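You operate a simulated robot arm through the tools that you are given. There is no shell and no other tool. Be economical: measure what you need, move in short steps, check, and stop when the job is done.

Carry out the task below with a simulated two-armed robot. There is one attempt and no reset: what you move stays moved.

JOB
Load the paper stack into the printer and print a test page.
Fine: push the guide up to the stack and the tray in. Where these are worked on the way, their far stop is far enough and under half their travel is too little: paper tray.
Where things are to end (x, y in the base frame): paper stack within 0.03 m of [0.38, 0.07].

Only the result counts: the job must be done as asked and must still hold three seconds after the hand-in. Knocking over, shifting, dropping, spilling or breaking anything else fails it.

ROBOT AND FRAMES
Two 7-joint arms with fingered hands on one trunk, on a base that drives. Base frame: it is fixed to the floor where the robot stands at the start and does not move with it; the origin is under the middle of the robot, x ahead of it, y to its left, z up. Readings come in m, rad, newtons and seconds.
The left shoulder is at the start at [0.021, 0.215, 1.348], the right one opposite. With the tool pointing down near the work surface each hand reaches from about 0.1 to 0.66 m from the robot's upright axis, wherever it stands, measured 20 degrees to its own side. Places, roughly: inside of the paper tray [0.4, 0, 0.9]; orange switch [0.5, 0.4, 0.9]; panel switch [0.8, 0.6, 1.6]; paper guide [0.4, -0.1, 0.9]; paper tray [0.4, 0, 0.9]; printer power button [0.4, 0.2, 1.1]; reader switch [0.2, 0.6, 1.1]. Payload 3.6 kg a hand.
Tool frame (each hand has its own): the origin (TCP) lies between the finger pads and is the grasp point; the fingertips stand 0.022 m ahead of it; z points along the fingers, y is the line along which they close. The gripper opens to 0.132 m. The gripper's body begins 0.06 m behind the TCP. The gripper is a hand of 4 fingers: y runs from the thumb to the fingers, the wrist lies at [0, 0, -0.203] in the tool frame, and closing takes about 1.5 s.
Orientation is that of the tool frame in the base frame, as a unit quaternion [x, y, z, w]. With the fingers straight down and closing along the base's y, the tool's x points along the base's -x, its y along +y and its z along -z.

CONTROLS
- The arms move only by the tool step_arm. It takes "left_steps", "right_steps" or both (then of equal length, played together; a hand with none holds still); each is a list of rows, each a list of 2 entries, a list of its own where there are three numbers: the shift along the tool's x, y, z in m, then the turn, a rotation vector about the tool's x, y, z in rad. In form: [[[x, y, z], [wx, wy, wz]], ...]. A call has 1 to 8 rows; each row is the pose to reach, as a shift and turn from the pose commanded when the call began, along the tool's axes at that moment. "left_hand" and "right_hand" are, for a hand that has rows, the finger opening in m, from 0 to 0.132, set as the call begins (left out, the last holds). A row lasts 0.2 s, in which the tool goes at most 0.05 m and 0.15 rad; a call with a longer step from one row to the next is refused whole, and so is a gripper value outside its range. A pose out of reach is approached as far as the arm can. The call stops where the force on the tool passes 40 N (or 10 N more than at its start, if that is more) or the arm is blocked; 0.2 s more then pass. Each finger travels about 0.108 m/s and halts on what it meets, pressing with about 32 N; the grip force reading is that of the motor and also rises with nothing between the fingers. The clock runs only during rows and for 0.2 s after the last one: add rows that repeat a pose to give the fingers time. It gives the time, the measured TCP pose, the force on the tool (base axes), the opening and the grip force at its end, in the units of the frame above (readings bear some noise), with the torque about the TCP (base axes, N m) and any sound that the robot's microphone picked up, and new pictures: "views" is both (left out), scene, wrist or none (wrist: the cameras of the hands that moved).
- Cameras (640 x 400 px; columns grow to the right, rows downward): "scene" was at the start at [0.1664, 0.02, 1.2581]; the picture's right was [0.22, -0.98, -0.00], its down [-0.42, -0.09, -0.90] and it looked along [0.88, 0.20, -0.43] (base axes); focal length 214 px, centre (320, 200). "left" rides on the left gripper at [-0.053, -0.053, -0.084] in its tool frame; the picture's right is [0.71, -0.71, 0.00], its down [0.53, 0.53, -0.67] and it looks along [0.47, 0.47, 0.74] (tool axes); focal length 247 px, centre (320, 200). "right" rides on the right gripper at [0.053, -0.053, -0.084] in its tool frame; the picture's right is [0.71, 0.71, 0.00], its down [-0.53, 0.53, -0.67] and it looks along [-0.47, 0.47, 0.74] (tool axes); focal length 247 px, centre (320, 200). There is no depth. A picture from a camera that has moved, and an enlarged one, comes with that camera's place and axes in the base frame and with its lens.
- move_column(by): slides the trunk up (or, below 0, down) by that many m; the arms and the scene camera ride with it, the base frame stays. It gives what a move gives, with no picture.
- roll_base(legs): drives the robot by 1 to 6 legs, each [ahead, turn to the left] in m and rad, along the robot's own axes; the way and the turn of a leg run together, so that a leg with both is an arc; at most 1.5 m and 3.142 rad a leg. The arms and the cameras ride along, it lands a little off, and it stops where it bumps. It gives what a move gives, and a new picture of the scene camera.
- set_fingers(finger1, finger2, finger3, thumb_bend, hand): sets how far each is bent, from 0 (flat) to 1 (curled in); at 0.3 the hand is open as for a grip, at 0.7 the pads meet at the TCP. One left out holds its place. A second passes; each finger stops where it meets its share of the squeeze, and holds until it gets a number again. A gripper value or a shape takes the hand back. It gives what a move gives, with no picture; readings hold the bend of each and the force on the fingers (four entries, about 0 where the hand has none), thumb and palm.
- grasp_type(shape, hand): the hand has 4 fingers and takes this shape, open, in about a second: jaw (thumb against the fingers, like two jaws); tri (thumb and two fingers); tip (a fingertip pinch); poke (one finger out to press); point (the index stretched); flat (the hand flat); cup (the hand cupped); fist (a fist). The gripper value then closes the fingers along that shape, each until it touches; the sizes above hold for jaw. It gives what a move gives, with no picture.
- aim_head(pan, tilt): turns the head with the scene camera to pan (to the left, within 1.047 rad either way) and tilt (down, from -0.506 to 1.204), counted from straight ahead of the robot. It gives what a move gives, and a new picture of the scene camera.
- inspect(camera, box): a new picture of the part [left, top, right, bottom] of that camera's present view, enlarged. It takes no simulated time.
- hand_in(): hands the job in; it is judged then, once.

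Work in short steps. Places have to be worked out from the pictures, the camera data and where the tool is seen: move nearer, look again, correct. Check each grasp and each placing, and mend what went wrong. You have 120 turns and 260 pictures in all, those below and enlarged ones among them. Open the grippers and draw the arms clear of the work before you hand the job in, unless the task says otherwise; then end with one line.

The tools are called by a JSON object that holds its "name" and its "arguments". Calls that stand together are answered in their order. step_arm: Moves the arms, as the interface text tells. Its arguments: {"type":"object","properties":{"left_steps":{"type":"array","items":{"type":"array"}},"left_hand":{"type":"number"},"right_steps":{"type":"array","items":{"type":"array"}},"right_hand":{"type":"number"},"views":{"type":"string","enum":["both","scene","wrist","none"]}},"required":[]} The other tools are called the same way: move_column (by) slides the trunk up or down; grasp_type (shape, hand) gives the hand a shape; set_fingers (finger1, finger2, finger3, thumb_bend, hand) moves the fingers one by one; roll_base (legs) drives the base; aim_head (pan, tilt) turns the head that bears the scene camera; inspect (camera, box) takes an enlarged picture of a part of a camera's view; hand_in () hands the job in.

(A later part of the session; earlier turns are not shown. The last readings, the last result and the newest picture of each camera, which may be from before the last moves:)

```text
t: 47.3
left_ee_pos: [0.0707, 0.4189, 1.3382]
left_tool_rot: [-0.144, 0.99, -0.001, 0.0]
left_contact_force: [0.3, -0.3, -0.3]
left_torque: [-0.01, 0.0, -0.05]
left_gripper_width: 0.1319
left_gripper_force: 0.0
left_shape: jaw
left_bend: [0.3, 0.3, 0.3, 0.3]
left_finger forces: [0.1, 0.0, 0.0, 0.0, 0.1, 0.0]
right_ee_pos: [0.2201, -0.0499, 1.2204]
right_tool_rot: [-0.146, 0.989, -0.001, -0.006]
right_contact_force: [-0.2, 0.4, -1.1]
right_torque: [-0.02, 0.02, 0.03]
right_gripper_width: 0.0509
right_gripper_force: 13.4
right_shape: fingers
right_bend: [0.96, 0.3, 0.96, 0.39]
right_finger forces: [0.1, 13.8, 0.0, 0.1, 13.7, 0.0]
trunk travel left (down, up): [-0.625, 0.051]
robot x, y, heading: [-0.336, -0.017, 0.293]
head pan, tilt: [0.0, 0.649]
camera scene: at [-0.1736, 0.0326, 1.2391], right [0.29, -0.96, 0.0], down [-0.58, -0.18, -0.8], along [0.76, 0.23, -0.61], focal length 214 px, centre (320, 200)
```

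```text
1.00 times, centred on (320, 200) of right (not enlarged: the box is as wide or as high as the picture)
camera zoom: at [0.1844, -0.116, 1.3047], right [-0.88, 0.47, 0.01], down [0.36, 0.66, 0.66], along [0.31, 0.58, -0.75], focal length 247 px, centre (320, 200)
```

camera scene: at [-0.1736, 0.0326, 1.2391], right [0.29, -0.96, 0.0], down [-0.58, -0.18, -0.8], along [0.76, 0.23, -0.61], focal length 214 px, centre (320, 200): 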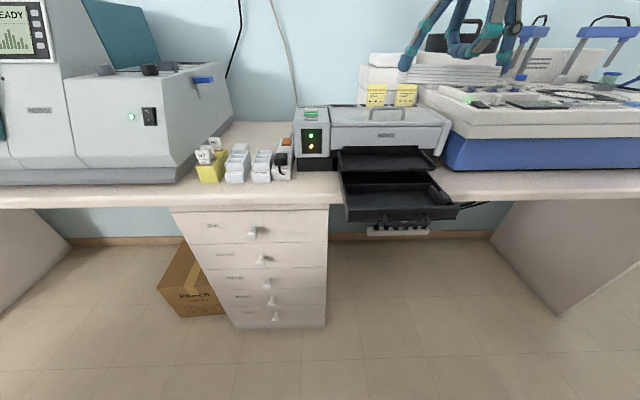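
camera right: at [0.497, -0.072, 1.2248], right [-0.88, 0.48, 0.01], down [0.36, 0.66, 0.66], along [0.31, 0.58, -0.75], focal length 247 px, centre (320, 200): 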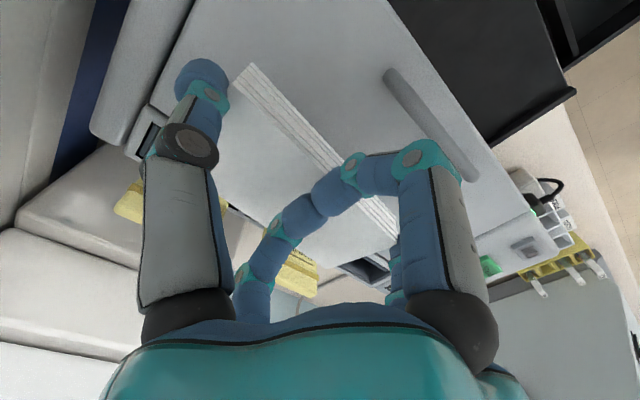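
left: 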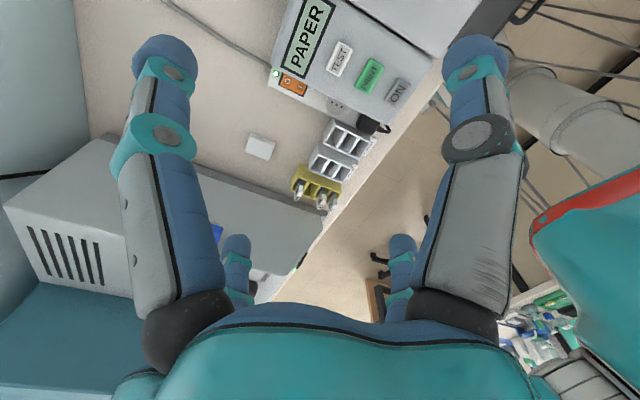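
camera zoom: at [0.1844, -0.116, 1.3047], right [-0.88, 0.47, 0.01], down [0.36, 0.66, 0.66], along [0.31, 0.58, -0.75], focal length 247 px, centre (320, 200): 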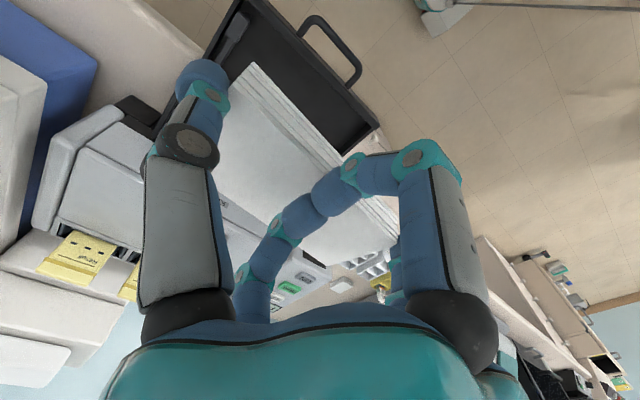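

Moving above the compartment at (d 0.243, w 0.066), down to z≈1.02, then check.

{"name": "step_arm", "arguments": {"right_steps": [[[-0.02, 0.02, 0.03], [0, 0, 0]], [[-0.04, 0.04, 0.06], [0, 0, 0]], [[-0.045, 0.043, 0.1], [0, 0, 0]], [[-0.045, 0.043, 0.14], [0, 0, 0]], [[-0.045, 0.043, 0.18], [0, 0, 0]], [[-0.045, 0.043, 0.2], [0, 0, 0]], [[-0.045, 0.043, 0.2], [0, 0, 0]]]}}

{"name": "inspect", "arguments": {"camera": "scene", "box": [320, 120, 480, 240]}}

```text
t: 48.9
left_ee_pos: [0.0701, 0.4191, 1.3396]
left_tool_rot: [-0.144, 0.99, 0.0, 0.0]
left_contact_force: [-0.7, -0.8, 0.2]
left_torque: [-0.01, 0.02, -0.02]
left_gripper_width: 0.1318
left_gripper_force: 0.0
left_shape: jaw
left_bend: [0.3, 0.3, 0.3, 0.3]
left_finger forces: [0.1, 0.0, 0.1, 0.0, 0.0, 0.0]
right_ee_pos: [0.2475, 0.0034, 1.0168]
right_tool_rot: [-0.146, 0.989, -0.001, -0.007]
right_contact_force: [0.5, -0.2, -0.9]
right_torque: [-0.01, 0.02, 0.03]
right_gripper_width: 0.0511
right_gripper_force: 13.3
right_shape: fingers
right_bend: [0.96, 0.3, 0.96, 0.39]
right_finger forces: [0.0, 13.9, 0.0, 0.0, 13.8, 0.0]
trunk travel left (down, up): [-0.625, 0.051]
robot x, y, heading: [-0.3288, -0.0155, 0.295]
head pan, tilt: [0.0, 0.649]
camera scene: at [-0.1735, 0.0315, 1.2391], right [0.29, -0.96, 0.0], down [-0.58, -0.18, -0.8], along [0.76, 0.23, -0.61], focal length 214 px, centre (320, 200)
camera right: at [0.2131, -0.064, 1.1021], right [-0.88, 0.47, 0.01], down [0.36, 0.66, 0.66], along [0.31, 0.59, -0.75], focal length 247 px, centre (320, 200)
```

scene: 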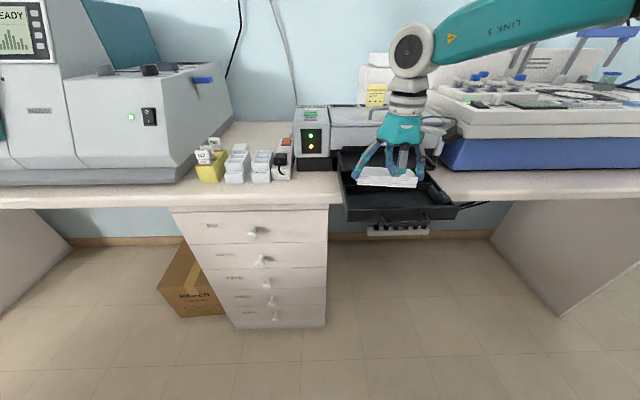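
right: 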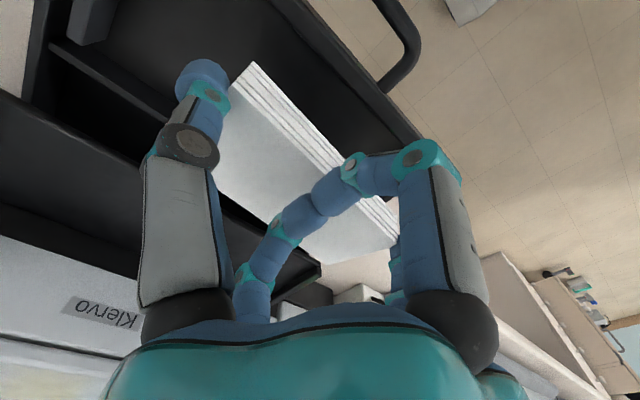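

```text
3.33 times, centred on (400, 180) of scene
camera zoom: at [-0.1735, 0.0315, 1.2391], right [0.29, -0.96, 0.0], down [-0.58, -0.18, -0.8], along [0.76, 0.23, -0.61], focal length 715 px, centre (53, 267)
```

zoom: 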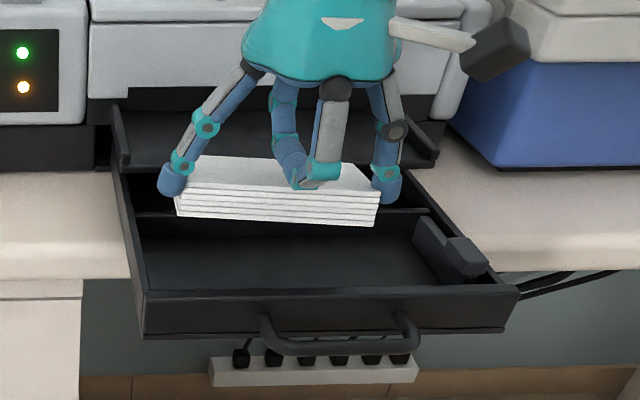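

The stack needs about 5° ccw turn and a small shift right to clear the left wall. I'll correct, then descend part way.

{"name": "step_arm", "arguments": {"right_steps": [[[-0.006, -0.015, 0.0], [0, 0, -0.09]], [[-0.006, -0.015, 0.0], [0, 0, -0.09]], [[-0.006, -0.015, 0.025], [0, 0, -0.09]], [[-0.006, -0.015, 0.045], [0, 0, -0.09]], [[-0.006, -0.015, 0.045], [0, 0, -0.09]]]}}

{"name": "inspect", "arguments": {"camera": "scene", "box": [320, 120, 480, 240]}}

{"name": "inspect", "arguments": {"camera": "right", "box": [150, 20, 470, 320]}}

```text
t: 50.1
left_ee_pos: [0.0713, 0.4178, 1.3409]
left_tool_rot: [-0.145, 0.989, 0.0, 0.0]
left_contact_force: [0.1, 0.4, 0.6]
left_torque: [0.02, 0.02, 0.02]
left_gripper_width: 0.1318
left_gripper_force: 0.1
left_shape: jaw
left_bend: [0.3, 0.3, 0.3, 0.3]
left_finger forces: [0.0, 0.0, 0.0, 0.0, 0.0, 0.0]
right_ee_pos: [0.2573, -0.0105, 0.9736]
right_tool_rot: [-0.19, 0.982, -0.001, -0.006]
right_contact_force: [0.9, 0.0, -1.2]
right_torque: [0.01, 0.0, -0.04]
right_gripper_width: 0.0509
right_gripper_force: 14.3
right_shape: fingers
right_bend: [0.96, 0.3, 0.96, 0.39]
right_finger forces: [0.0, 13.8, 0.0, 0.0, 13.9, 0.0]
trunk travel left (down, up): [-0.625, 0.051]
robot x, y, heading: [-0.3299, -0.0173, 0.294]
head pan, tilt: [0.0, 0.649]
camera scene: at [-0.1736, 0.0315, 1.2392], right [0.29, -0.96, 0.0], down [-0.58, -0.18, -0.8], along [0.76, 0.23, -0.61], focal length 214 px, centre (320, 200)
camera right: at [0.2293, -0.0793, 1.0591], right [-0.92, 0.39, 0.01], down [0.3, 0.69, 0.66], along [0.25, 0.61, -0.75], focal length 247 px, centre (320, 200)
```

scene: 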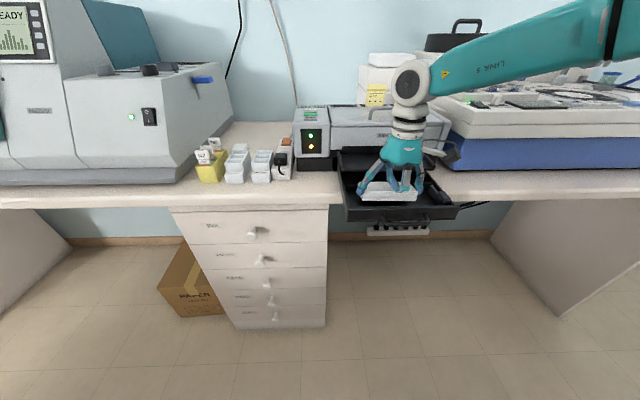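
right: 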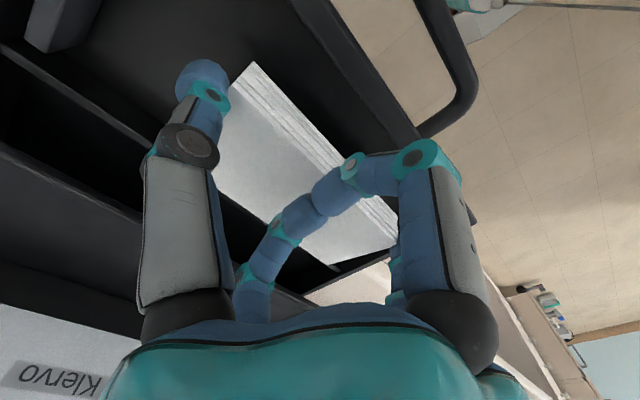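

```text
3.33 times, centred on (400, 180) of scene
camera zoom: at [-0.1736, 0.0315, 1.2392], right [0.29, -0.96, 0.0], down [-0.58, -0.18, -0.8], along [0.76, 0.23, -0.61], focal length 715 px, centre (53, 267)
```

zoom: 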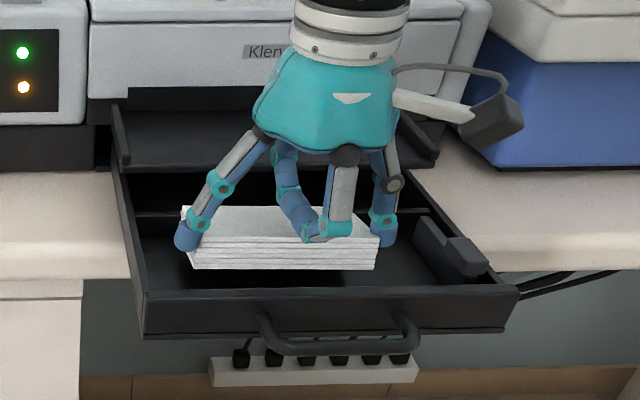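

```text
1.33 times, centred on (310, 170) of right
camera zoom: at [0.2293, -0.0793, 1.0591], right [-0.92, 0.39, 0.01], down [0.3, 0.69, 0.66], along [0.25, 0.61, -0.75], focal length 329 px, centre (333, 240)
```

zoom: 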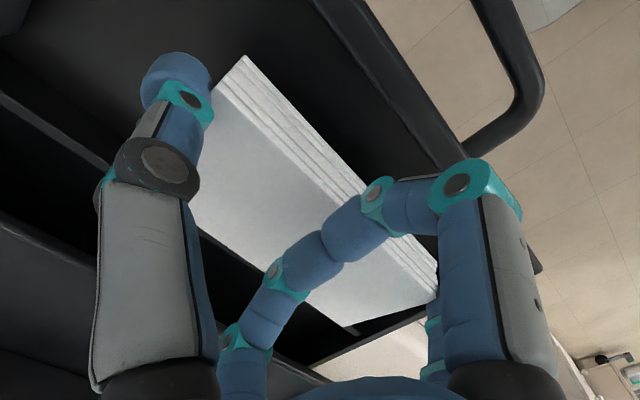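

Parallel now, stack at d 0.227–0.287 within the compartment (0.215–0.300). Lowering to the drawer floor.

{"name": "step_arm", "arguments": {"right_steps": [[[0, 0, 0.01], [0, 0, 0]], [[0, 0, 0.018], [0, 0, 0]], [[0, 0, 0.024], [0, 0, 0]], [[0, 0, 0.028], [0, 0, 0]]], "views": "none"}}

{"name": "inspect", "arguments": {"camera": "scene", "box": [320, 120, 480, 240]}}

```text
t: 51.1
left_ee_pos: [0.0685, 0.4179, 1.342]
left_tool_rot: [-0.144, 0.99, 0.001, 0.0]
left_contact_force: [-0.9, 0.7, -0.2]
left_torque: [0.0, -0.03, 0.0]
left_gripper_width: 0.1319
left_gripper_force: 0.0
left_shape: jaw
left_bend: [0.3, 0.3, 0.3, 0.3]
left_finger forces: [0.0, 0.1, 0.0, 0.1, 0.0, 0.0]
right_ee_pos: [0.258, -0.0099, 0.9486]
right_tool_rot: [-0.19, 0.982, -0.002, -0.003]
right_contact_force: [0.4, -0.1, 17.4]
right_torque: [-0.39, -0.18, -0.02]
right_gripper_width: 0.0504
right_gripper_force: 15.0
right_shape: fingers
right_bend: [0.96, 0.29, 0.96, 0.39]
right_finger forces: [0.0, 14.5, 0.0, 0.0, 15.7, 0.0]
trunk travel left (down, up): [-0.625, 0.051]
robot x, y, heading: [-0.3295, -0.0133, 0.293]
head pan, tilt: [0.0, 0.649]
```

```text
3.33 times, centred on (400, 180) of scene
camera zoom: at [-0.1752, 0.0314, 1.2396], right [0.29, -0.96, 0.0], down [-0.58, -0.18, -0.8], along [0.76, 0.23, -0.6], focal length 715 px, centre (53, 267)
```

zoom: 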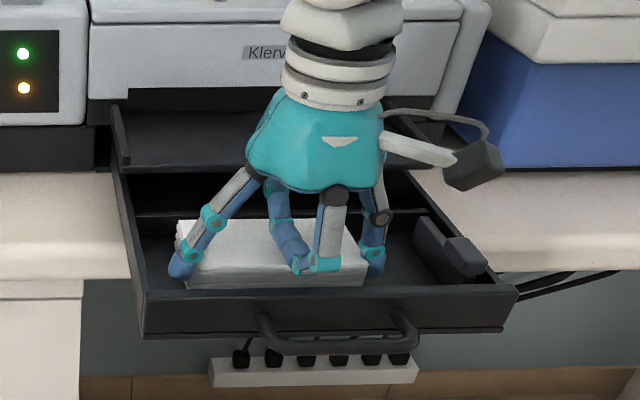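

Stack rests on the floor (17 N). Release slightly, then lift straight up.

{"name": "set_fingers", "arguments": {"hand": "right", "finger2": 0.25, "thumb_bend": 0.25}}

{"name": "step_arm", "arguments": {"right_steps": [[[0, 0, -0.012], [0, 0, 0]], [[0, 0, -0.03], [0, 0, 0]], [[0, 0, -0.07], [0, 0, 0]], [[0, 0, -0.11], [0, 0, 0]]], "views": "none"}}

{"name": "inspect", "arguments": {"camera": "scene", "box": [320, 120, 480, 240]}}

{"name": "inspect", "arguments": {"camera": "right", "box": [0, 0, 640, 400]}}

```text
t: 52.1
left_ee_pos: [0.0704, 0.4187, 1.3407]
left_tool_rot: [-0.145, 0.989, 0.001, 0.0]
left_contact_force: [-0.2, -0.3, 0.0]
left_torque: [0.01, -0.03, 0.01]
left_gripper_width: 0.1318
left_gripper_force: 0.1
left_shape: jaw
left_bend: [0.3, 0.3, 0.3, 0.3]
left_finger forces: [0.0, 0.0, 0.0, 0.1, 0.0, 0.0]
right_ee_pos: [0.2564, -0.01, 0.9454]
right_tool_rot: [-0.19, 0.982, -0.001, -0.006]
right_contact_force: [0.2, -0.3, 0.2]
right_torque: [-0.01, 0.05, 0.0]
right_gripper_width: 0.065
right_gripper_force: 0.0
right_shape: fingers
right_bend: [0.96, 0.24, 0.96, 0.25]
right_finger forces: [0.1, 0.1, 0.1, 0.0, 0.1, 0.1]
trunk travel left (down, up): [-0.625, 0.051]
robot x, y, heading: [-0.3298, -0.0149, 0.296]
head pan, tilt: [0.0, 0.649]
```

```text
t: 53.1
left_ee_pos: [0.0713, 0.4176, 1.3406]
left_tool_rot: [-0.144, 0.99, 0.0, -0.001]
left_contact_force: [-0.1, 0.0, -1.0]
left_torque: [-0.01, 0.01, -0.01]
left_gripper_width: 0.1321
left_gripper_force: 0.1
left_shape: jaw
left_bend: [0.3, 0.3, 0.3, 0.3]
left_finger forces: [0.0, 0.0, 0.1, 0.0, 0.0, 0.0]
right_ee_pos: [0.2564, -0.0101, 1.0577]
right_tool_rot: [-0.191, 0.982, -0.002, -0.006]
right_contact_force: [-0.2, -0.3, 0.0]
right_torque: [0.0, 0.0, -0.01]
right_gripper_width: 0.0649
right_gripper_force: 0.1
right_shape: fingers
right_bend: [0.96, 0.25, 0.96, 0.25]
right_finger forces: [0.1, 0.0, 0.0, 0.1, 0.1, 0.0]
trunk travel left (down, up): [-0.625, 0.051]
robot x, y, heading: [-0.3309, -0.0154, 0.285]
head pan, tilt: [0.0, 0.649]
```

```text
3.33 times, centred on (400, 180) of scene
camera zoom: at [-0.1741, 0.0315, 1.2392], right [0.29, -0.96, 0.0], down [-0.58, -0.18, -0.8], along [0.76, 0.23, -0.61], focal length 715 px, centre (53, 267)
```

zoom: 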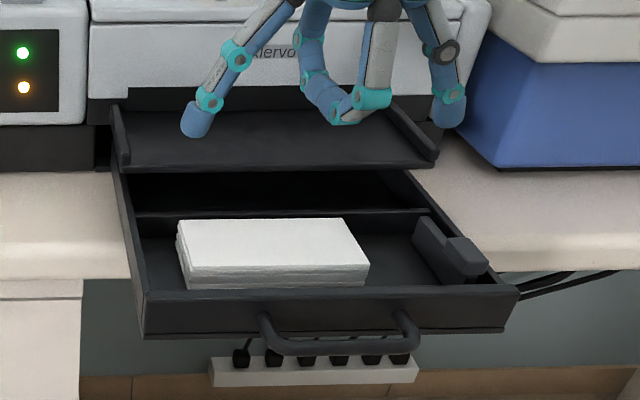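

```text
1.00 times, centred on (320, 200) of right (not enlarged: the box is as wide or as high as the picture)
camera zoom: at [0.2287, -0.0788, 1.142], right [-0.92, 0.39, 0.01], down [0.3, 0.69, 0.66], along [0.25, 0.61, -0.75], focal length 247 px, centre (320, 200)
```

zoom: 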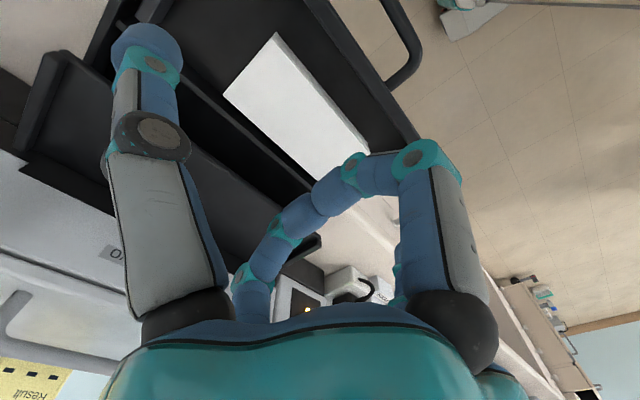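

Stack sits well. Now the guide: take a closer look at it.

{"name": "inspect", "arguments": {"camera": "scene", "box": [400, 160, 470, 220]}}

{"name": "step_arm", "arguments": {"right_steps": [[[0.0, -0.03, -0.03], [0, 0, 0.09]], [[0.03, -0.05, -0.05], [0, 0, 0.09]], [[0.05, -0.07, -0.05], [0, 0, 0.09]]], "views": "wrist"}}

```text
6.67 times, centred on (435, 190) of scene
camera zoom: at [-0.1741, 0.0315, 1.2392], right [0.29, -0.96, 0.0], down [-0.58, -0.18, -0.8], along [0.76, 0.23, -0.61], focal length 1430 px, centre (-447, 267)
```

zoom: 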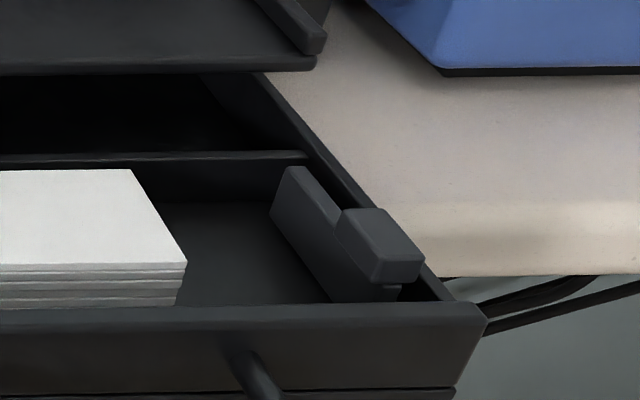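

```text
t: 53.9
left_ee_pos: [0.07, 0.4172, 1.3412]
left_tool_rot: [-0.143, 0.99, 0.0, 0.0]
left_contact_force: [0.2, -0.4, 0.2]
left_torque: [0.01, 0.02, -0.02]
left_gripper_width: 0.1318
left_gripper_force: 0.1
left_shape: jaw
left_bend: [0.3, 0.3, 0.3, 0.3]
left_finger forces: [0.1, 0.1, 0.0, 0.0, 0.1, 0.0]
right_ee_pos: [0.2385, -0.0938, 1.1069]
right_tool_rot: [-0.146, 0.989, -0.001, -0.006]
right_contact_force: [0.2, -0.3, -0.5]
right_torque: [0.0, 0.04, -0.01]
right_gripper_width: 0.0648
right_gripper_force: 0.0
right_shape: fingers
right_bend: [0.96, 0.25, 0.96, 0.25]
right_finger forces: [0.1, 0.0, 0.1, 0.0, 0.0, 0.0]
trunk travel left (down, up): [-0.625, 0.051]
robot x, y, heading: [-0.3292, -0.0144, 0.297]
head pan, tilt: [0.0, 0.649]
camera right: at [0.2045, -0.1601, 1.191], right [-0.88, 0.47, 0.01], down [0.36, 0.66, 0.66], along [0.31, 0.59, -0.75], focal length 247 px, centre (320, 200)
```

right: 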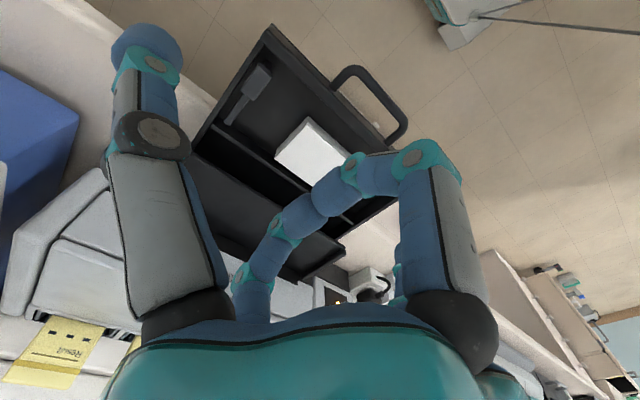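

{"name": "inspect", "arguments": {"camera": "right", "box": [190, 20, 370, 180]}}

```text
2.50 times, centred on (280, 100) of right
camera zoom: at [0.2045, -0.1601, 1.191], right [-0.88, 0.47, 0.01], down [0.36, 0.66, 0.66], along [0.31, 0.59, -0.75], focal length 617 px, centre (420, 450)
```

zoom: 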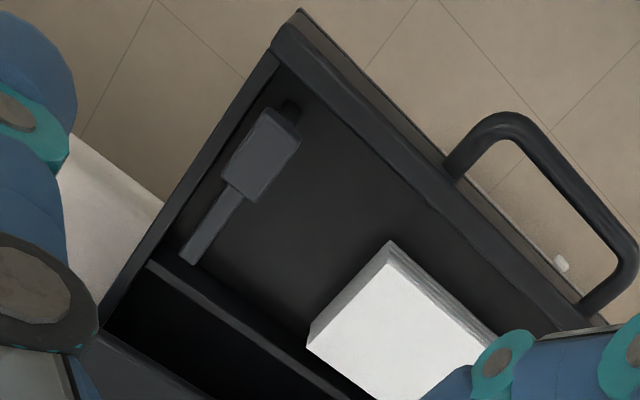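

The knob spans d 0.225–0.255, w 0.192–0.207, top z≈0.954, about 9 mm above the right wall. I'll push its right side leftward with the thumb tip; curl finger2 and position above.

{"name": "set_fingers", "arguments": {"hand": "right", "finger2": 0.9, "thumb_bend": 0.25}}

{"name": "step_arm", "arguments": {"right_steps": [[[-0.037, 0.017, 0.02], [0, 0, 0]], [[-0.037, 0.017, 0.06], [0, 0, 0]], [[-0.037, 0.017, 0.1], [0, 0, 0]], [[-0.037, 0.017, 0.11], [0, 0, 0]], [[-0.037, 0.017, 0.11], [0, 0, 0]]]}}

{"name": "inspect", "arguments": {"camera": "scene", "box": [360, 140, 480, 230]}}

{"name": "inspect", "arguments": {"camera": "right", "box": [60, 0, 300, 180]}}

```text
t: 54.9
left_ee_pos: [0.0713, 0.4179, 1.3401]
left_tool_rot: [-0.144, 0.99, 0.0, 0.0]
left_contact_force: [-0.6, 0.2, 0.8]
left_torque: [-0.02, -0.01, 0.01]
left_gripper_width: 0.1317
left_gripper_force: 0.0
left_shape: jaw
left_bend: [0.3, 0.3, 0.3, 0.3]
left_finger forces: [0.0, 0.0, 0.0, 0.0, 0.0, 0.0]
right_ee_pos: [0.239, -0.0933, 1.1068]
right_tool_rot: [-0.146, 0.989, 0.0, -0.006]
right_contact_force: [0.1, 0.3, 0.4]
right_torque: [-0.02, 0.03, 0.0]
right_gripper_width: 0.0659
right_gripper_force: 0.0
right_shape: fingers
right_bend: [0.99, 0.81, 0.99, 0.25]
right_finger forces: [0.0, 0.0, 0.0, 0.0, 0.2, 0.1]
trunk travel left (down, up): [-0.625, 0.051]
robot x, y, heading: [-0.3277, -0.0172, 0.295]
head pan, tilt: [0.0, 0.649]
```

```text
t: 56.1
left_ee_pos: [0.0704, 0.4187, 1.3398]
left_tool_rot: [-0.144, 0.99, 0.0, -0.001]
left_contact_force: [0.1, 0.2, 0.7]
left_torque: [-0.03, 0.01, 0.01]
left_gripper_width: 0.132
left_gripper_force: 0.0
left_shape: jaw
left_bend: [0.3, 0.3, 0.3, 0.3]
left_finger forces: [0.0, 0.0, 0.0, 0.1, 0.1, 0.0]
right_ee_pos: [0.2668, -0.0662, 0.9953]
right_tool_rot: [-0.145, 0.989, -0.002, -0.006]
right_contact_force: [-0.4, -0.2, 0.6]
right_torque: [0.0, -0.04, 0.02]
right_gripper_width: 0.0656
right_gripper_force: 0.0
right_shape: fingers
right_bend: [0.99, 0.81, 0.99, 0.25]
right_finger forces: [0.0, 0.1, 0.0, 0.0, 0.0, 0.0]
trunk travel left (down, up): [-0.625, 0.051]
robot x, y, heading: [-0.3291, -0.0157, 0.293]
head pan, tilt: [0.0, 0.649]
camera scene: at [-0.174, 0.0315, 1.2392], right [0.29, -0.96, 0.0], down [-0.58, -0.18, -0.8], along [0.76, 0.23, -0.61], focal length 214 px, centre (320, 200)
camera right: at [0.2317, -0.1332, 1.0798], right [-0.88, 0.47, 0.01], down [0.36, 0.66, 0.66], along [0.31, 0.59, -0.75], focal length 247 px, centre (320, 200)
```

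scene: 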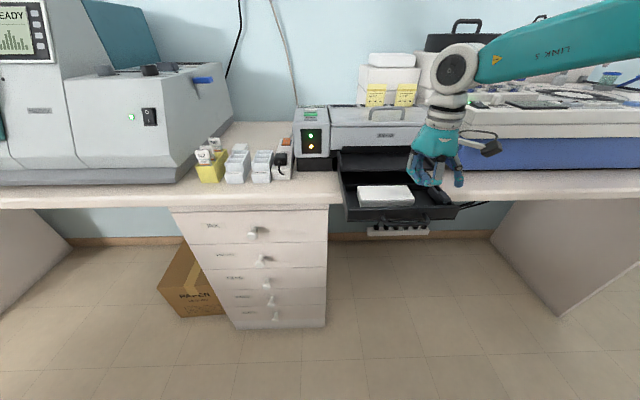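
right: 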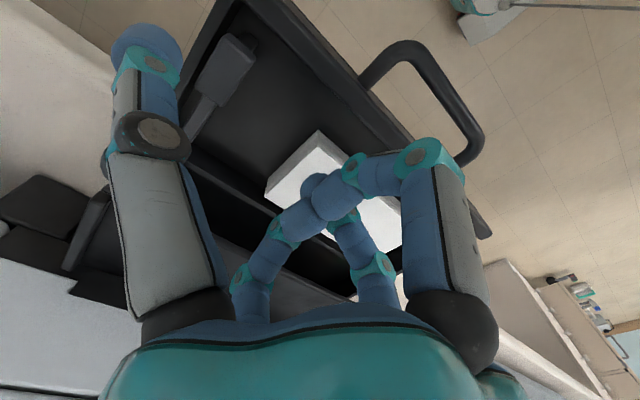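

```text
4.44 times, centred on (420, 185) of scene
camera zoom: at [-0.174, 0.0315, 1.2392], right [0.29, -0.96, 0.0], down [-0.58, -0.18, -0.8], along [0.76, 0.23, -0.61], focal length 953 px, centre (-124, 267)
```

zoom: 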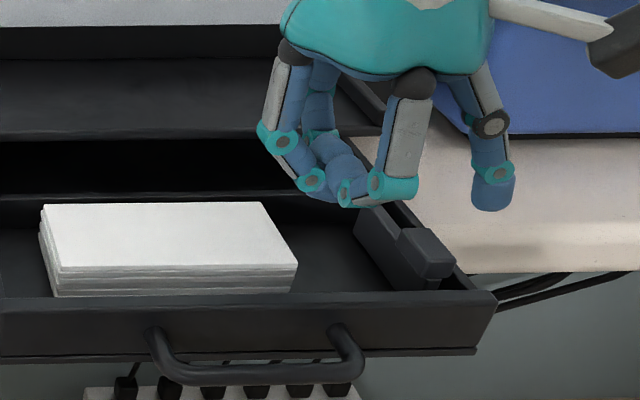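

```text
2.22 times, centred on (180, 90) of right
camera zoom: at [0.2317, -0.1332, 1.0798], right [-0.88, 0.47, 0.01], down [0.36, 0.66, 0.66], along [0.31, 0.59, -0.75], focal length 549 px, centre (631, 444)
```

zoom: 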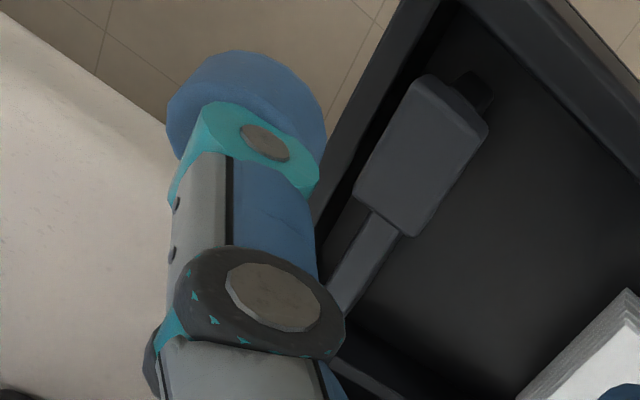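

The thumb tip is just right of the knob (w≈0.221), bottom at z≈0.971. Lower 0.024 and push left.

{"name": "step_arm", "arguments": {"right_steps": [[[0, 0.0, 0.012], [0, 0, 0]], [[0, 0.0, 0.023], [0, 0, 0]], [[0, 0.008, 0.023], [0, 0, 0]], [[0, 0.016, 0.023], [0, 0, 0]], [[0, 0.024, 0.023], [0, 0, 0]], [[0, 0.024, 0.023], [0, 0, 0]]], "views": "wrist"}}

{"name": "inspect", "arguments": {"camera": "scene", "box": [360, 140, 480, 230]}}

```text
t: 57.5
left_ee_pos: [0.0707, 0.4178, 1.3402]
left_tool_rot: [-0.145, 0.989, 0.0, 0.0]
left_contact_force: [0.4, 0.9, 0.2]
left_torque: [0.0, -0.01, -0.02]
left_gripper_width: 0.1319
left_gripper_force: 0.0
left_shape: jaw
left_bend: [0.3, 0.3, 0.3, 0.3]
left_finger forces: [0.0, 0.1, 0.0, 0.1, 0.1, 0.1]
right_ee_pos: [0.2607, -0.0437, 0.9733]
right_tool_rot: [-0.145, 0.989, -0.002, -0.006]
right_contact_force: [0.7, -0.5, -1.3]
right_torque: [0.02, 0.02, -0.01]
right_gripper_width: 0.0658
right_gripper_force: 0.0
right_shape: fingers
right_bend: [0.99, 0.81, 0.99, 0.25]
right_finger forces: [0.1, 0.1, 0.1, 0.1, 0.0, 0.1]
trunk travel left (down, up): [-0.625, 0.051]
robot x, y, heading: [-0.328, -0.0119, 0.293]
head pan, tilt: [0.0, 0.649]
camera right: at [0.2264, -0.1102, 1.0581], right [-0.88, 0.47, 0.01], down [0.36, 0.66, 0.66], along [0.31, 0.59, -0.75], focal length 247 px, centre (320, 200)
```

right: 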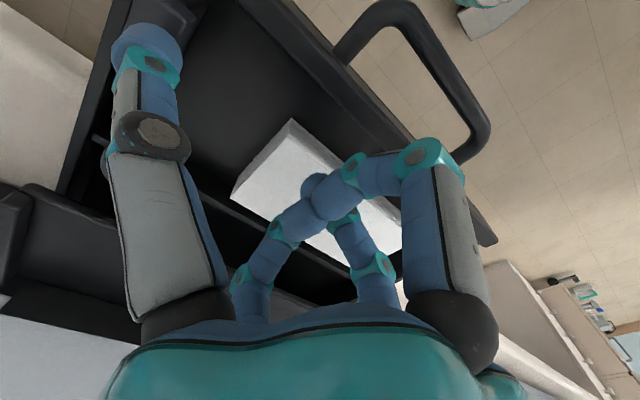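

```text
4.44 times, centred on (420, 185) of scene
camera zoom: at [-0.1737, 0.0314, 1.2392], right [0.29, -0.96, 0.0], down [-0.58, -0.18, -0.8], along [0.76, 0.23, -0.61], focal length 953 px, centre (-124, 267)
```

zoom: 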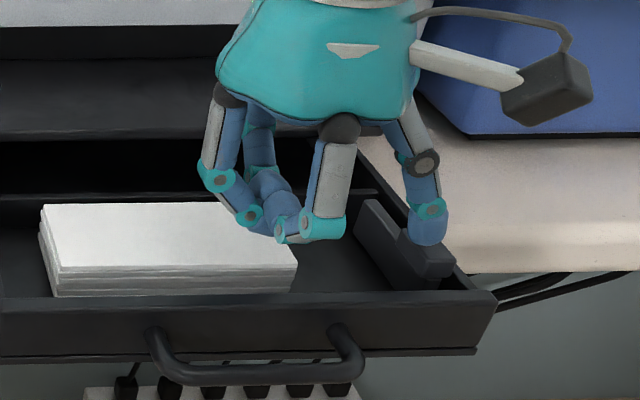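

The thumb passed over the knob without touching, so it's lower than judged. The tip is now above it: I'll press down lightly to find contact, then drag left.

{"name": "step_arm", "arguments": {"right_steps": [[[0, 0, 0.003], [0, 0, 0]], [[0, 0, 0.005], [0, 0, 0]]], "views": "none"}}

```text
t: 58.1
left_ee_pos: [0.0707, 0.4185, 1.3408]
left_tool_rot: [-0.144, 0.99, 0.0, 0.0]
left_contact_force: [0.4, 0.6, -1.4]
left_torque: [-0.01, 0.0, 0.04]
left_gripper_width: 0.132
left_gripper_force: 0.0
left_shape: jaw
left_bend: [0.3, 0.3, 0.3, 0.3]
left_finger forces: [0.0, 0.1, 0.0, 0.0, 0.0, 0.0]
right_ee_pos: [0.2599, -0.0434, 0.9686]
right_tool_rot: [-0.146, 0.989, -0.002, -0.005]
right_contact_force: [-0.1, 1.3, 3.0]
right_torque: [-0.25, -0.07, 0.0]
right_gripper_width: 0.0661
right_gripper_force: 1.6
right_shape: fingers
right_bend: [0.99, 0.81, 0.99, 0.25]
right_finger forces: [0.1, 0.2, 0.0, 0.0, 2.8, 0.0]
trunk travel left (down, up): [-0.625, 0.051]
robot x, y, heading: [-0.3331, -0.015, 0.295]
head pan, tilt: [0.0, 0.649]
```

Contact (3 N). Press a few mm more and drag left.

{"name": "step_arm", "arguments": {"right_steps": [[[0, 0, 0.003], [0, 0, 0]], [[0, 0.008, 0.003], [0, 0, 0]], [[0, 0.016, 0.003], [0, 0, 0]], [[0, 0.024, 0.003], [0, 0, 0]]], "views": "wrist"}}

{"name": "inspect", "arguments": {"camera": "scene", "box": [360, 140, 480, 230]}}

```text
t: 59.1
left_ee_pos: [0.0713, 0.4176, 1.3412]
left_tool_rot: [-0.144, 0.99, -0.001, 0.0]
left_contact_force: [-0.2, 0.0, 0.2]
left_torque: [-0.02, 0.0, 0.02]
left_gripper_width: 0.1321
left_gripper_force: 0.1
left_shape: jaw
left_bend: [0.3, 0.3, 0.3, 0.3]
left_finger forces: [0.0, 0.0, 0.0, 0.0, 0.0, 0.0]
right_ee_pos: [0.2516, -0.0202, 0.9659]
right_tool_rot: [-0.145, 0.989, -0.002, -0.006]
right_contact_force: [-0.2, -1.0, 5.6]
right_torque: [-0.44, -0.13, -0.05]
right_gripper_width: 0.0704
right_gripper_force: 2.7
right_shape: fingers
right_bend: [0.99, 0.81, 0.99, 0.21]
right_finger forces: [0.0, 0.0, 0.1, 0.0, 5.2, 0.1]
trunk travel left (down, up): [-0.625, 0.051]
robot x, y, heading: [-0.3306, -0.0145, 0.296]
head pan, tilt: [0.0, 0.649]
camera right: at [0.2185, -0.0872, 1.051], right [-0.88, 0.47, 0.01], down [0.36, 0.66, 0.66], along [0.31, 0.59, -0.75], focal length 247 px, centre (320, 200)
```

right: 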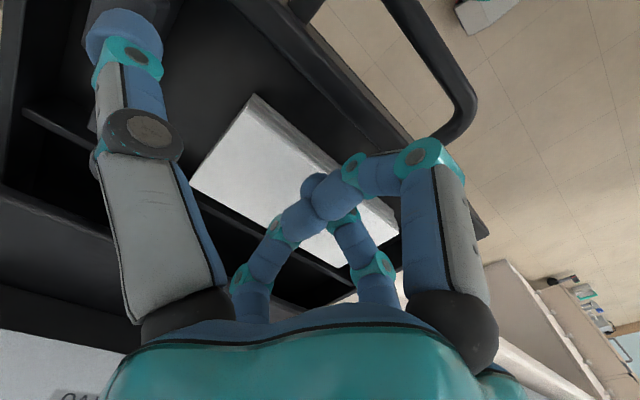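

```text
4.44 times, centred on (420, 185) of scene
camera zoom: at [-0.1741, 0.0316, 1.2392], right [0.29, -0.96, 0.0], down [-0.58, -0.18, -0.8], along [0.76, 0.23, -0.61], focal length 953 px, centre (-124, 267)
```

zoom: 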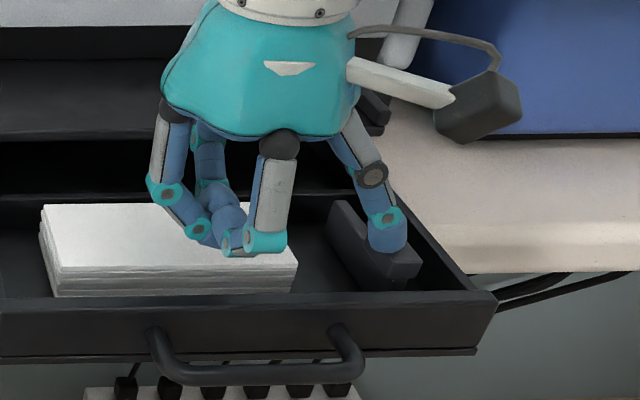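

Drag works: the guide moved about 0.016 m left. Continue.

{"name": "step_arm", "arguments": {"right_steps": [[[0, 0.008, 0.002], [0, 0, 0]], [[0, 0.016, 0.002], [0, 0, 0]], [[0, 0.024, 0.002], [0, 0, 0]], [[0, 0.032, 0.002], [0, 0, 0]]], "views": "none"}}

{"name": "inspect", "arguments": {"camera": "scene", "box": [340, 140, 460, 230]}}

```text
t: 60.1
left_ee_pos: [0.0694, 0.4186, 1.3407]
left_tool_rot: [-0.144, 0.99, 0.001, 0.0]
left_contact_force: [-0.4, 0.6, 0.1]
left_torque: [-0.04, -0.03, -0.01]
left_gripper_width: 0.1321
left_gripper_force: 0.1
left_shape: jaw
left_bend: [0.3, 0.3, 0.3, 0.3]
left_finger forces: [0.1, 0.1, 0.0, 0.1, 0.0, 0.2]
right_ee_pos: [0.2432, 0.011, 0.9628]
right_tool_rot: [-0.145, 0.989, -0.002, -0.005]
right_contact_force: [-0.7, 0.1, 8.2]
right_torque: [-0.7, -0.23, -0.06]
right_gripper_width: 0.0722
right_gripper_force: 4.2
right_shape: fingers
right_bend: [0.99, 0.81, 0.99, 0.19]
right_finger forces: [0.0, 0.1, 0.0, 0.0, 8.4, 0.1]
trunk travel left (down, up): [-0.625, 0.051]
robot x, y, heading: [-0.3272, -0.0135, 0.293]
head pan, tilt: [0.0, 0.649]
```

```text
4.44 times, centred on (400, 185) of scene
camera zoom: at [-0.1746, 0.0316, 1.2393], right [0.29, -0.96, 0.0], down [-0.58, -0.18, -0.8], along [0.76, 0.23, -0.6], focal length 953 px, centre (-36, 267)
```

zoom: 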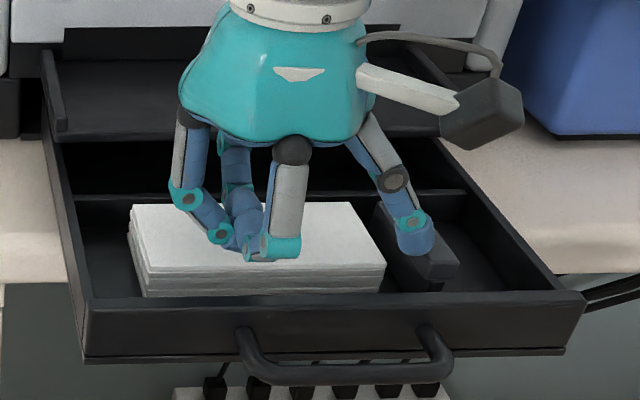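

The guide is nearly at the stack. Now there's room right of the knob, so I'll lift, step right, lower into the gap and push it firmly from the side.

{"name": "step_arm", "arguments": {"right_steps": [[[0, 0, -0.018], [0, 0, 0]], [[0, -0.025, -0.022], [0, 0, 0]], [[0, -0.042, -0.022], [0, 0, 0]], [[0, -0.042, -0.01], [0, 0, 0]], [[0, -0.042, 0.003], [0, 0, 0]], [[0, -0.042, 0.003], [0, 0, 0]]], "views": "none"}}

{"name": "inspect", "arguments": {"camera": "scene", "box": [340, 140, 460, 230]}}

```text
t: 61.5
left_ee_pos: [0.0708, 0.4185, 1.3397]
left_tool_rot: [-0.145, 0.989, 0.0, 0.001]
left_contact_force: [0.8, 0.3, -0.8]
left_torque: [0.02, -0.01, 0.02]
left_gripper_width: 0.1316
left_gripper_force: 0.0
left_shape: jaw
left_bend: [0.3, 0.3, 0.3, 0.3]
left_finger forces: [0.0, 0.0, 0.0, 0.1, 0.0, 0.0]
right_ee_pos: [0.2558, -0.0311, 0.9615]
right_tool_rot: [-0.147, 0.989, -0.002, -0.006]
right_contact_force: [-0.2, -0.1, 0.1]
right_torque: [0.0, 0.0, 0.01]
right_gripper_width: 0.066
right_gripper_force: 0.1
right_shape: fingers
right_bend: [0.99, 0.81, 0.99, 0.25]
right_finger forces: [0.0, 0.0, 0.1, 0.0, 0.0, 0.1]
trunk travel left (down, up): [-0.625, 0.051]
robot x, y, heading: [-0.3286, -0.0161, 0.297]
head pan, tilt: [0.0, 0.649]
```

```text
4.44 times, centred on (400, 185) of scene
camera zoom: at [-0.1738, 0.0316, 1.2392], right [0.29, -0.96, 0.0], down [-0.58, -0.18, -0.8], along [0.76, 0.23, -0.61], focal length 953 px, centre (-36, 267)
```

zoom: 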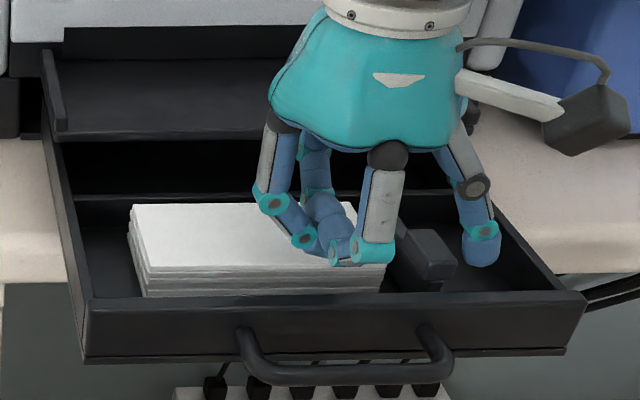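

{"name": "step_arm", "arguments": {"right_steps": [[[0, 0, 0.006], [0, 0, 0]], [[0, 0.008, 0.006], [0, 0, 0]], [[0, 0.016, 0.006], [0, 0, 0]], [[0, 0.022, 0.006], [0, 0, 0]], [[0, 0.028, 0.006], [0, 0, 0]]], "views": "none"}}

{"name": "inspect", "arguments": {"camera": "scene", "box": [340, 140, 460, 230]}}

```text
t: 62.7
left_ee_pos: [0.0705, 0.4176, 1.3406]
left_tool_rot: [-0.144, 0.99, 0.0, 0.0]
left_contact_force: [-0.3, -0.4, 0.0]
left_torque: [0.0, 0.0, -0.02]
left_gripper_width: 0.132
left_gripper_force: 0.1
left_shape: jaw
left_bend: [0.3, 0.3, 0.3, 0.3]
left_finger forces: [0.1, 0.0, 0.0, 0.0, 0.0, 0.0]
right_ee_pos: [0.2472, -0.0039, 0.9552]
right_tool_rot: [-0.146, 0.989, -0.002, -0.005]
right_contact_force: [0.2, -0.9, -0.1]
right_torque: [0.0, 0.03, -0.05]
right_gripper_width: 0.0671
right_gripper_force: 0.9
right_shape: fingers
right_bend: [0.99, 0.81, 0.99, 0.24]
right_finger forces: [0.0, 0.0, 0.0, 0.0, 1.2, 0.0]
trunk travel left (down, up): [-0.625, 0.051]
robot x, y, heading: [-0.3296, -0.0179, 0.299]
head pan, tilt: [0.0, 0.649]
```

```text
4.44 times, centred on (400, 185) of scene
camera zoom: at [-0.1738, 0.0316, 1.2392], right [0.29, -0.96, 0.0], down [-0.58, -0.18, -0.8], along [0.76, 0.23, -0.61], focal length 953 px, centre (-36, 267)
```

zoom: 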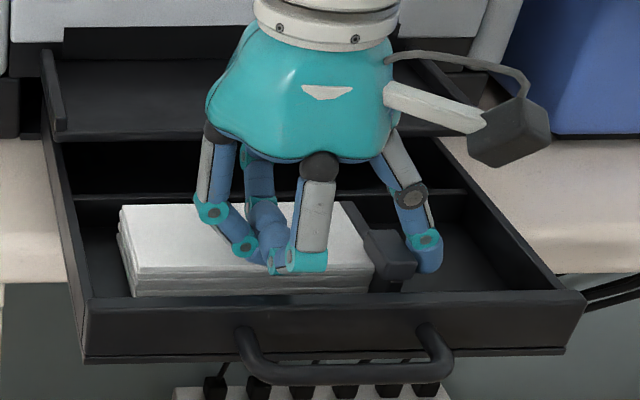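

The guide now touches and pushes the stack. Push another 0.012 m to centre it nearer the target.

{"name": "step_arm", "arguments": {"right_steps": [[[0, 0.006, 0.0], [0, 0, 0]], [[0, 0.012, 0.0], [0, 0, 0]], [[0, 0.013, 0.0], [0, 0, 0]]], "views": "none"}}

{"name": "step_arm", "arguments": {"right_steps": [[[0, -0.01, 0.0], [0, 0, 0]], [[0, -0.015, -0.03], [0, 0, 0]], [[0, -0.03, -0.07], [0, 0, 0]], [[0.03, -0.06, -0.1], [0, 0, 0]], [[0.06, -0.1, -0.1], [0, 0, 0]], [[0.08, -0.14, -0.1], [0, 0, 0]]], "views": "none"}}

{"name": "inspect", "arguments": {"camera": "scene", "box": [340, 140, 460, 230]}}

```text
t: 63.5
left_ee_pos: [0.0697, 0.4185, 1.3406]
left_tool_rot: [-0.145, 0.989, 0.0, 0.0]
left_contact_force: [-0.5, -0.6, 0.7]
left_torque: [0.03, -0.02, 0.02]
left_gripper_width: 0.1317
left_gripper_force: 0.1
left_shape: jaw
left_bend: [0.3, 0.3, 0.3, 0.3]
left_finger forces: [0.0, 0.1, 0.0, 0.0, 0.0, 0.1]
right_ee_pos: [0.2447, 0.0094, 0.9542]
right_tool_rot: [-0.147, 0.989, -0.001, -0.007]
right_contact_force: [-1.2, -1.1, -0.5]
right_torque: [0.0, 0.02, -0.04]
right_gripper_width: 0.0668
right_gripper_force: 0.9
right_shape: fingers
right_bend: [0.99, 0.81, 0.99, 0.24]
right_finger forces: [0.0, 0.0, 0.1, 0.1, 1.0, 0.0]
trunk travel left (down, up): [-0.625, 0.051]
robot x, y, heading: [-0.3281, -0.0161, 0.295]
head pan, tilt: [0.0, 0.649]
```

```text
refused: row 4 steps farther than a row can; nothing moved
```

```text
4.44 times, centred on (400, 185) of scene
camera zoom: at [-0.1737, 0.0313, 1.2392], right [0.29, -0.96, 0.0], down [-0.58, -0.18, -0.8], along [0.76, 0.23, -0.61], focal length 953 px, centre (-36, 267)
```

zoom: 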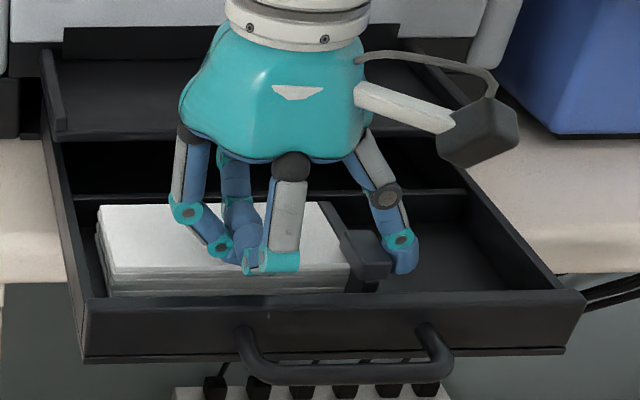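

Good; one last 0.007 m push, then withdraw.

{"name": "step_arm", "arguments": {"right_steps": [[[0, 0.004, 0.0], [0, 0, 0]], [[0, 0.008, 0.0], [0, 0, 0]], [[0, 0.008, 0.0], [0, 0, 0]]], "views": "none"}}

{"name": "step_arm", "arguments": {"right_steps": [[[0, -0.01, 0.0], [0, 0, 0]], [[0, -0.015, -0.03], [0, 0, 0]], [[0, -0.03, -0.06], [0, 0, 0]], [[0.02, -0.06, -0.09], [0, 0, 0]], [[0.04, -0.1, -0.1], [0, 0, 0]], [[0.06, -0.14, -0.1], [0, 0, 0]]], "views": "none"}}

{"name": "inspect", "arguments": {"camera": "scene", "box": [340, 140, 460, 230]}}

```text
t: 64.3
left_ee_pos: [0.0703, 0.4177, 1.3409]
left_tool_rot: [-0.144, 0.99, 0.0, 0.0]
left_contact_force: [0.0, -0.2, -0.5]
left_torque: [0.01, -0.02, 0.01]
left_gripper_width: 0.1319
left_gripper_force: 0.0
left_shape: jaw
left_bend: [0.3, 0.3, 0.3, 0.3]
left_finger forces: [0.0, 0.0, 0.0, 0.1, 0.0, 0.0]
right_ee_pos: [0.241, 0.017, 0.9541]
right_tool_rot: [-0.146, 0.989, -0.001, -0.006]
right_contact_force: [-0.7, -0.6, 0.1]
right_torque: [0.0, -0.01, 0.06]
right_gripper_width: 0.0667
right_gripper_force: 0.4
right_shape: fingers
right_bend: [0.99, 0.81, 0.99, 0.24]
right_finger forces: [0.0, 0.0, 0.0, 0.0, 0.8, 0.0]
trunk travel left (down, up): [-0.625, 0.051]
robot x, y, heading: [-0.3306, -0.0189, 0.296]
head pan, tilt: [0.0, 0.649]
```

```text
t: 65.7
left_ee_pos: [0.0705, 0.4159, 1.3406]
left_tool_rot: [-0.144, 0.99, 0.001, 0.0]
left_contact_force: [0.1, -0.4, 0.0]
left_torque: [0.0, 0.04, -0.01]
left_gripper_width: 0.1322
left_gripper_force: 0.1
left_shape: jaw
left_bend: [0.3, 0.3, 0.3, 0.3]
left_finger forces: [0.0, 0.1, 0.1, 0.0, 0.0, 0.0]
right_ee_pos: [0.2275, -0.1348, 1.0553]
right_tool_rot: [-0.146, 0.989, -0.001, -0.006]
right_contact_force: [-0.2, -0.3, 0.1]
right_torque: [-0.04, 0.01, 0.03]
right_gripper_width: 0.0661
right_gripper_force: 0.0
right_shape: fingers
right_bend: [0.99, 0.81, 0.99, 0.25]
right_finger forces: [0.0, 0.1, 0.0, 0.0, 0.0, 0.0]
trunk travel left (down, up): [-0.625, 0.051]
robot x, y, heading: [-0.3289, -0.0149, 0.292]
head pan, tilt: [0.0, 0.649]
```

```text
4.44 times, centred on (400, 185) of scene
camera zoom: at [-0.1741, 0.0302, 1.2393], right [0.29, -0.96, 0.0], down [-0.58, -0.17, -0.8], along [0.76, 0.23, -0.6], focal length 953 px, centre (-36, 267)
```

zoom: 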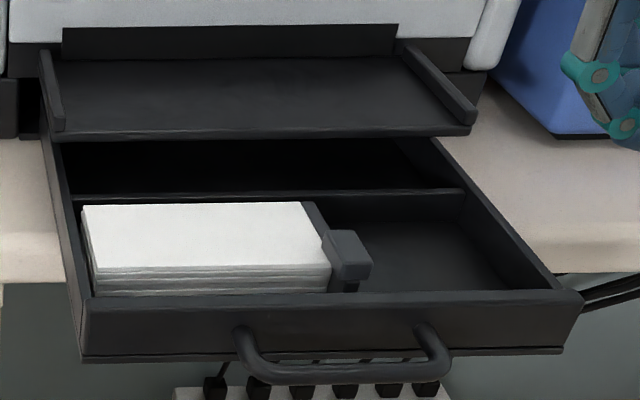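

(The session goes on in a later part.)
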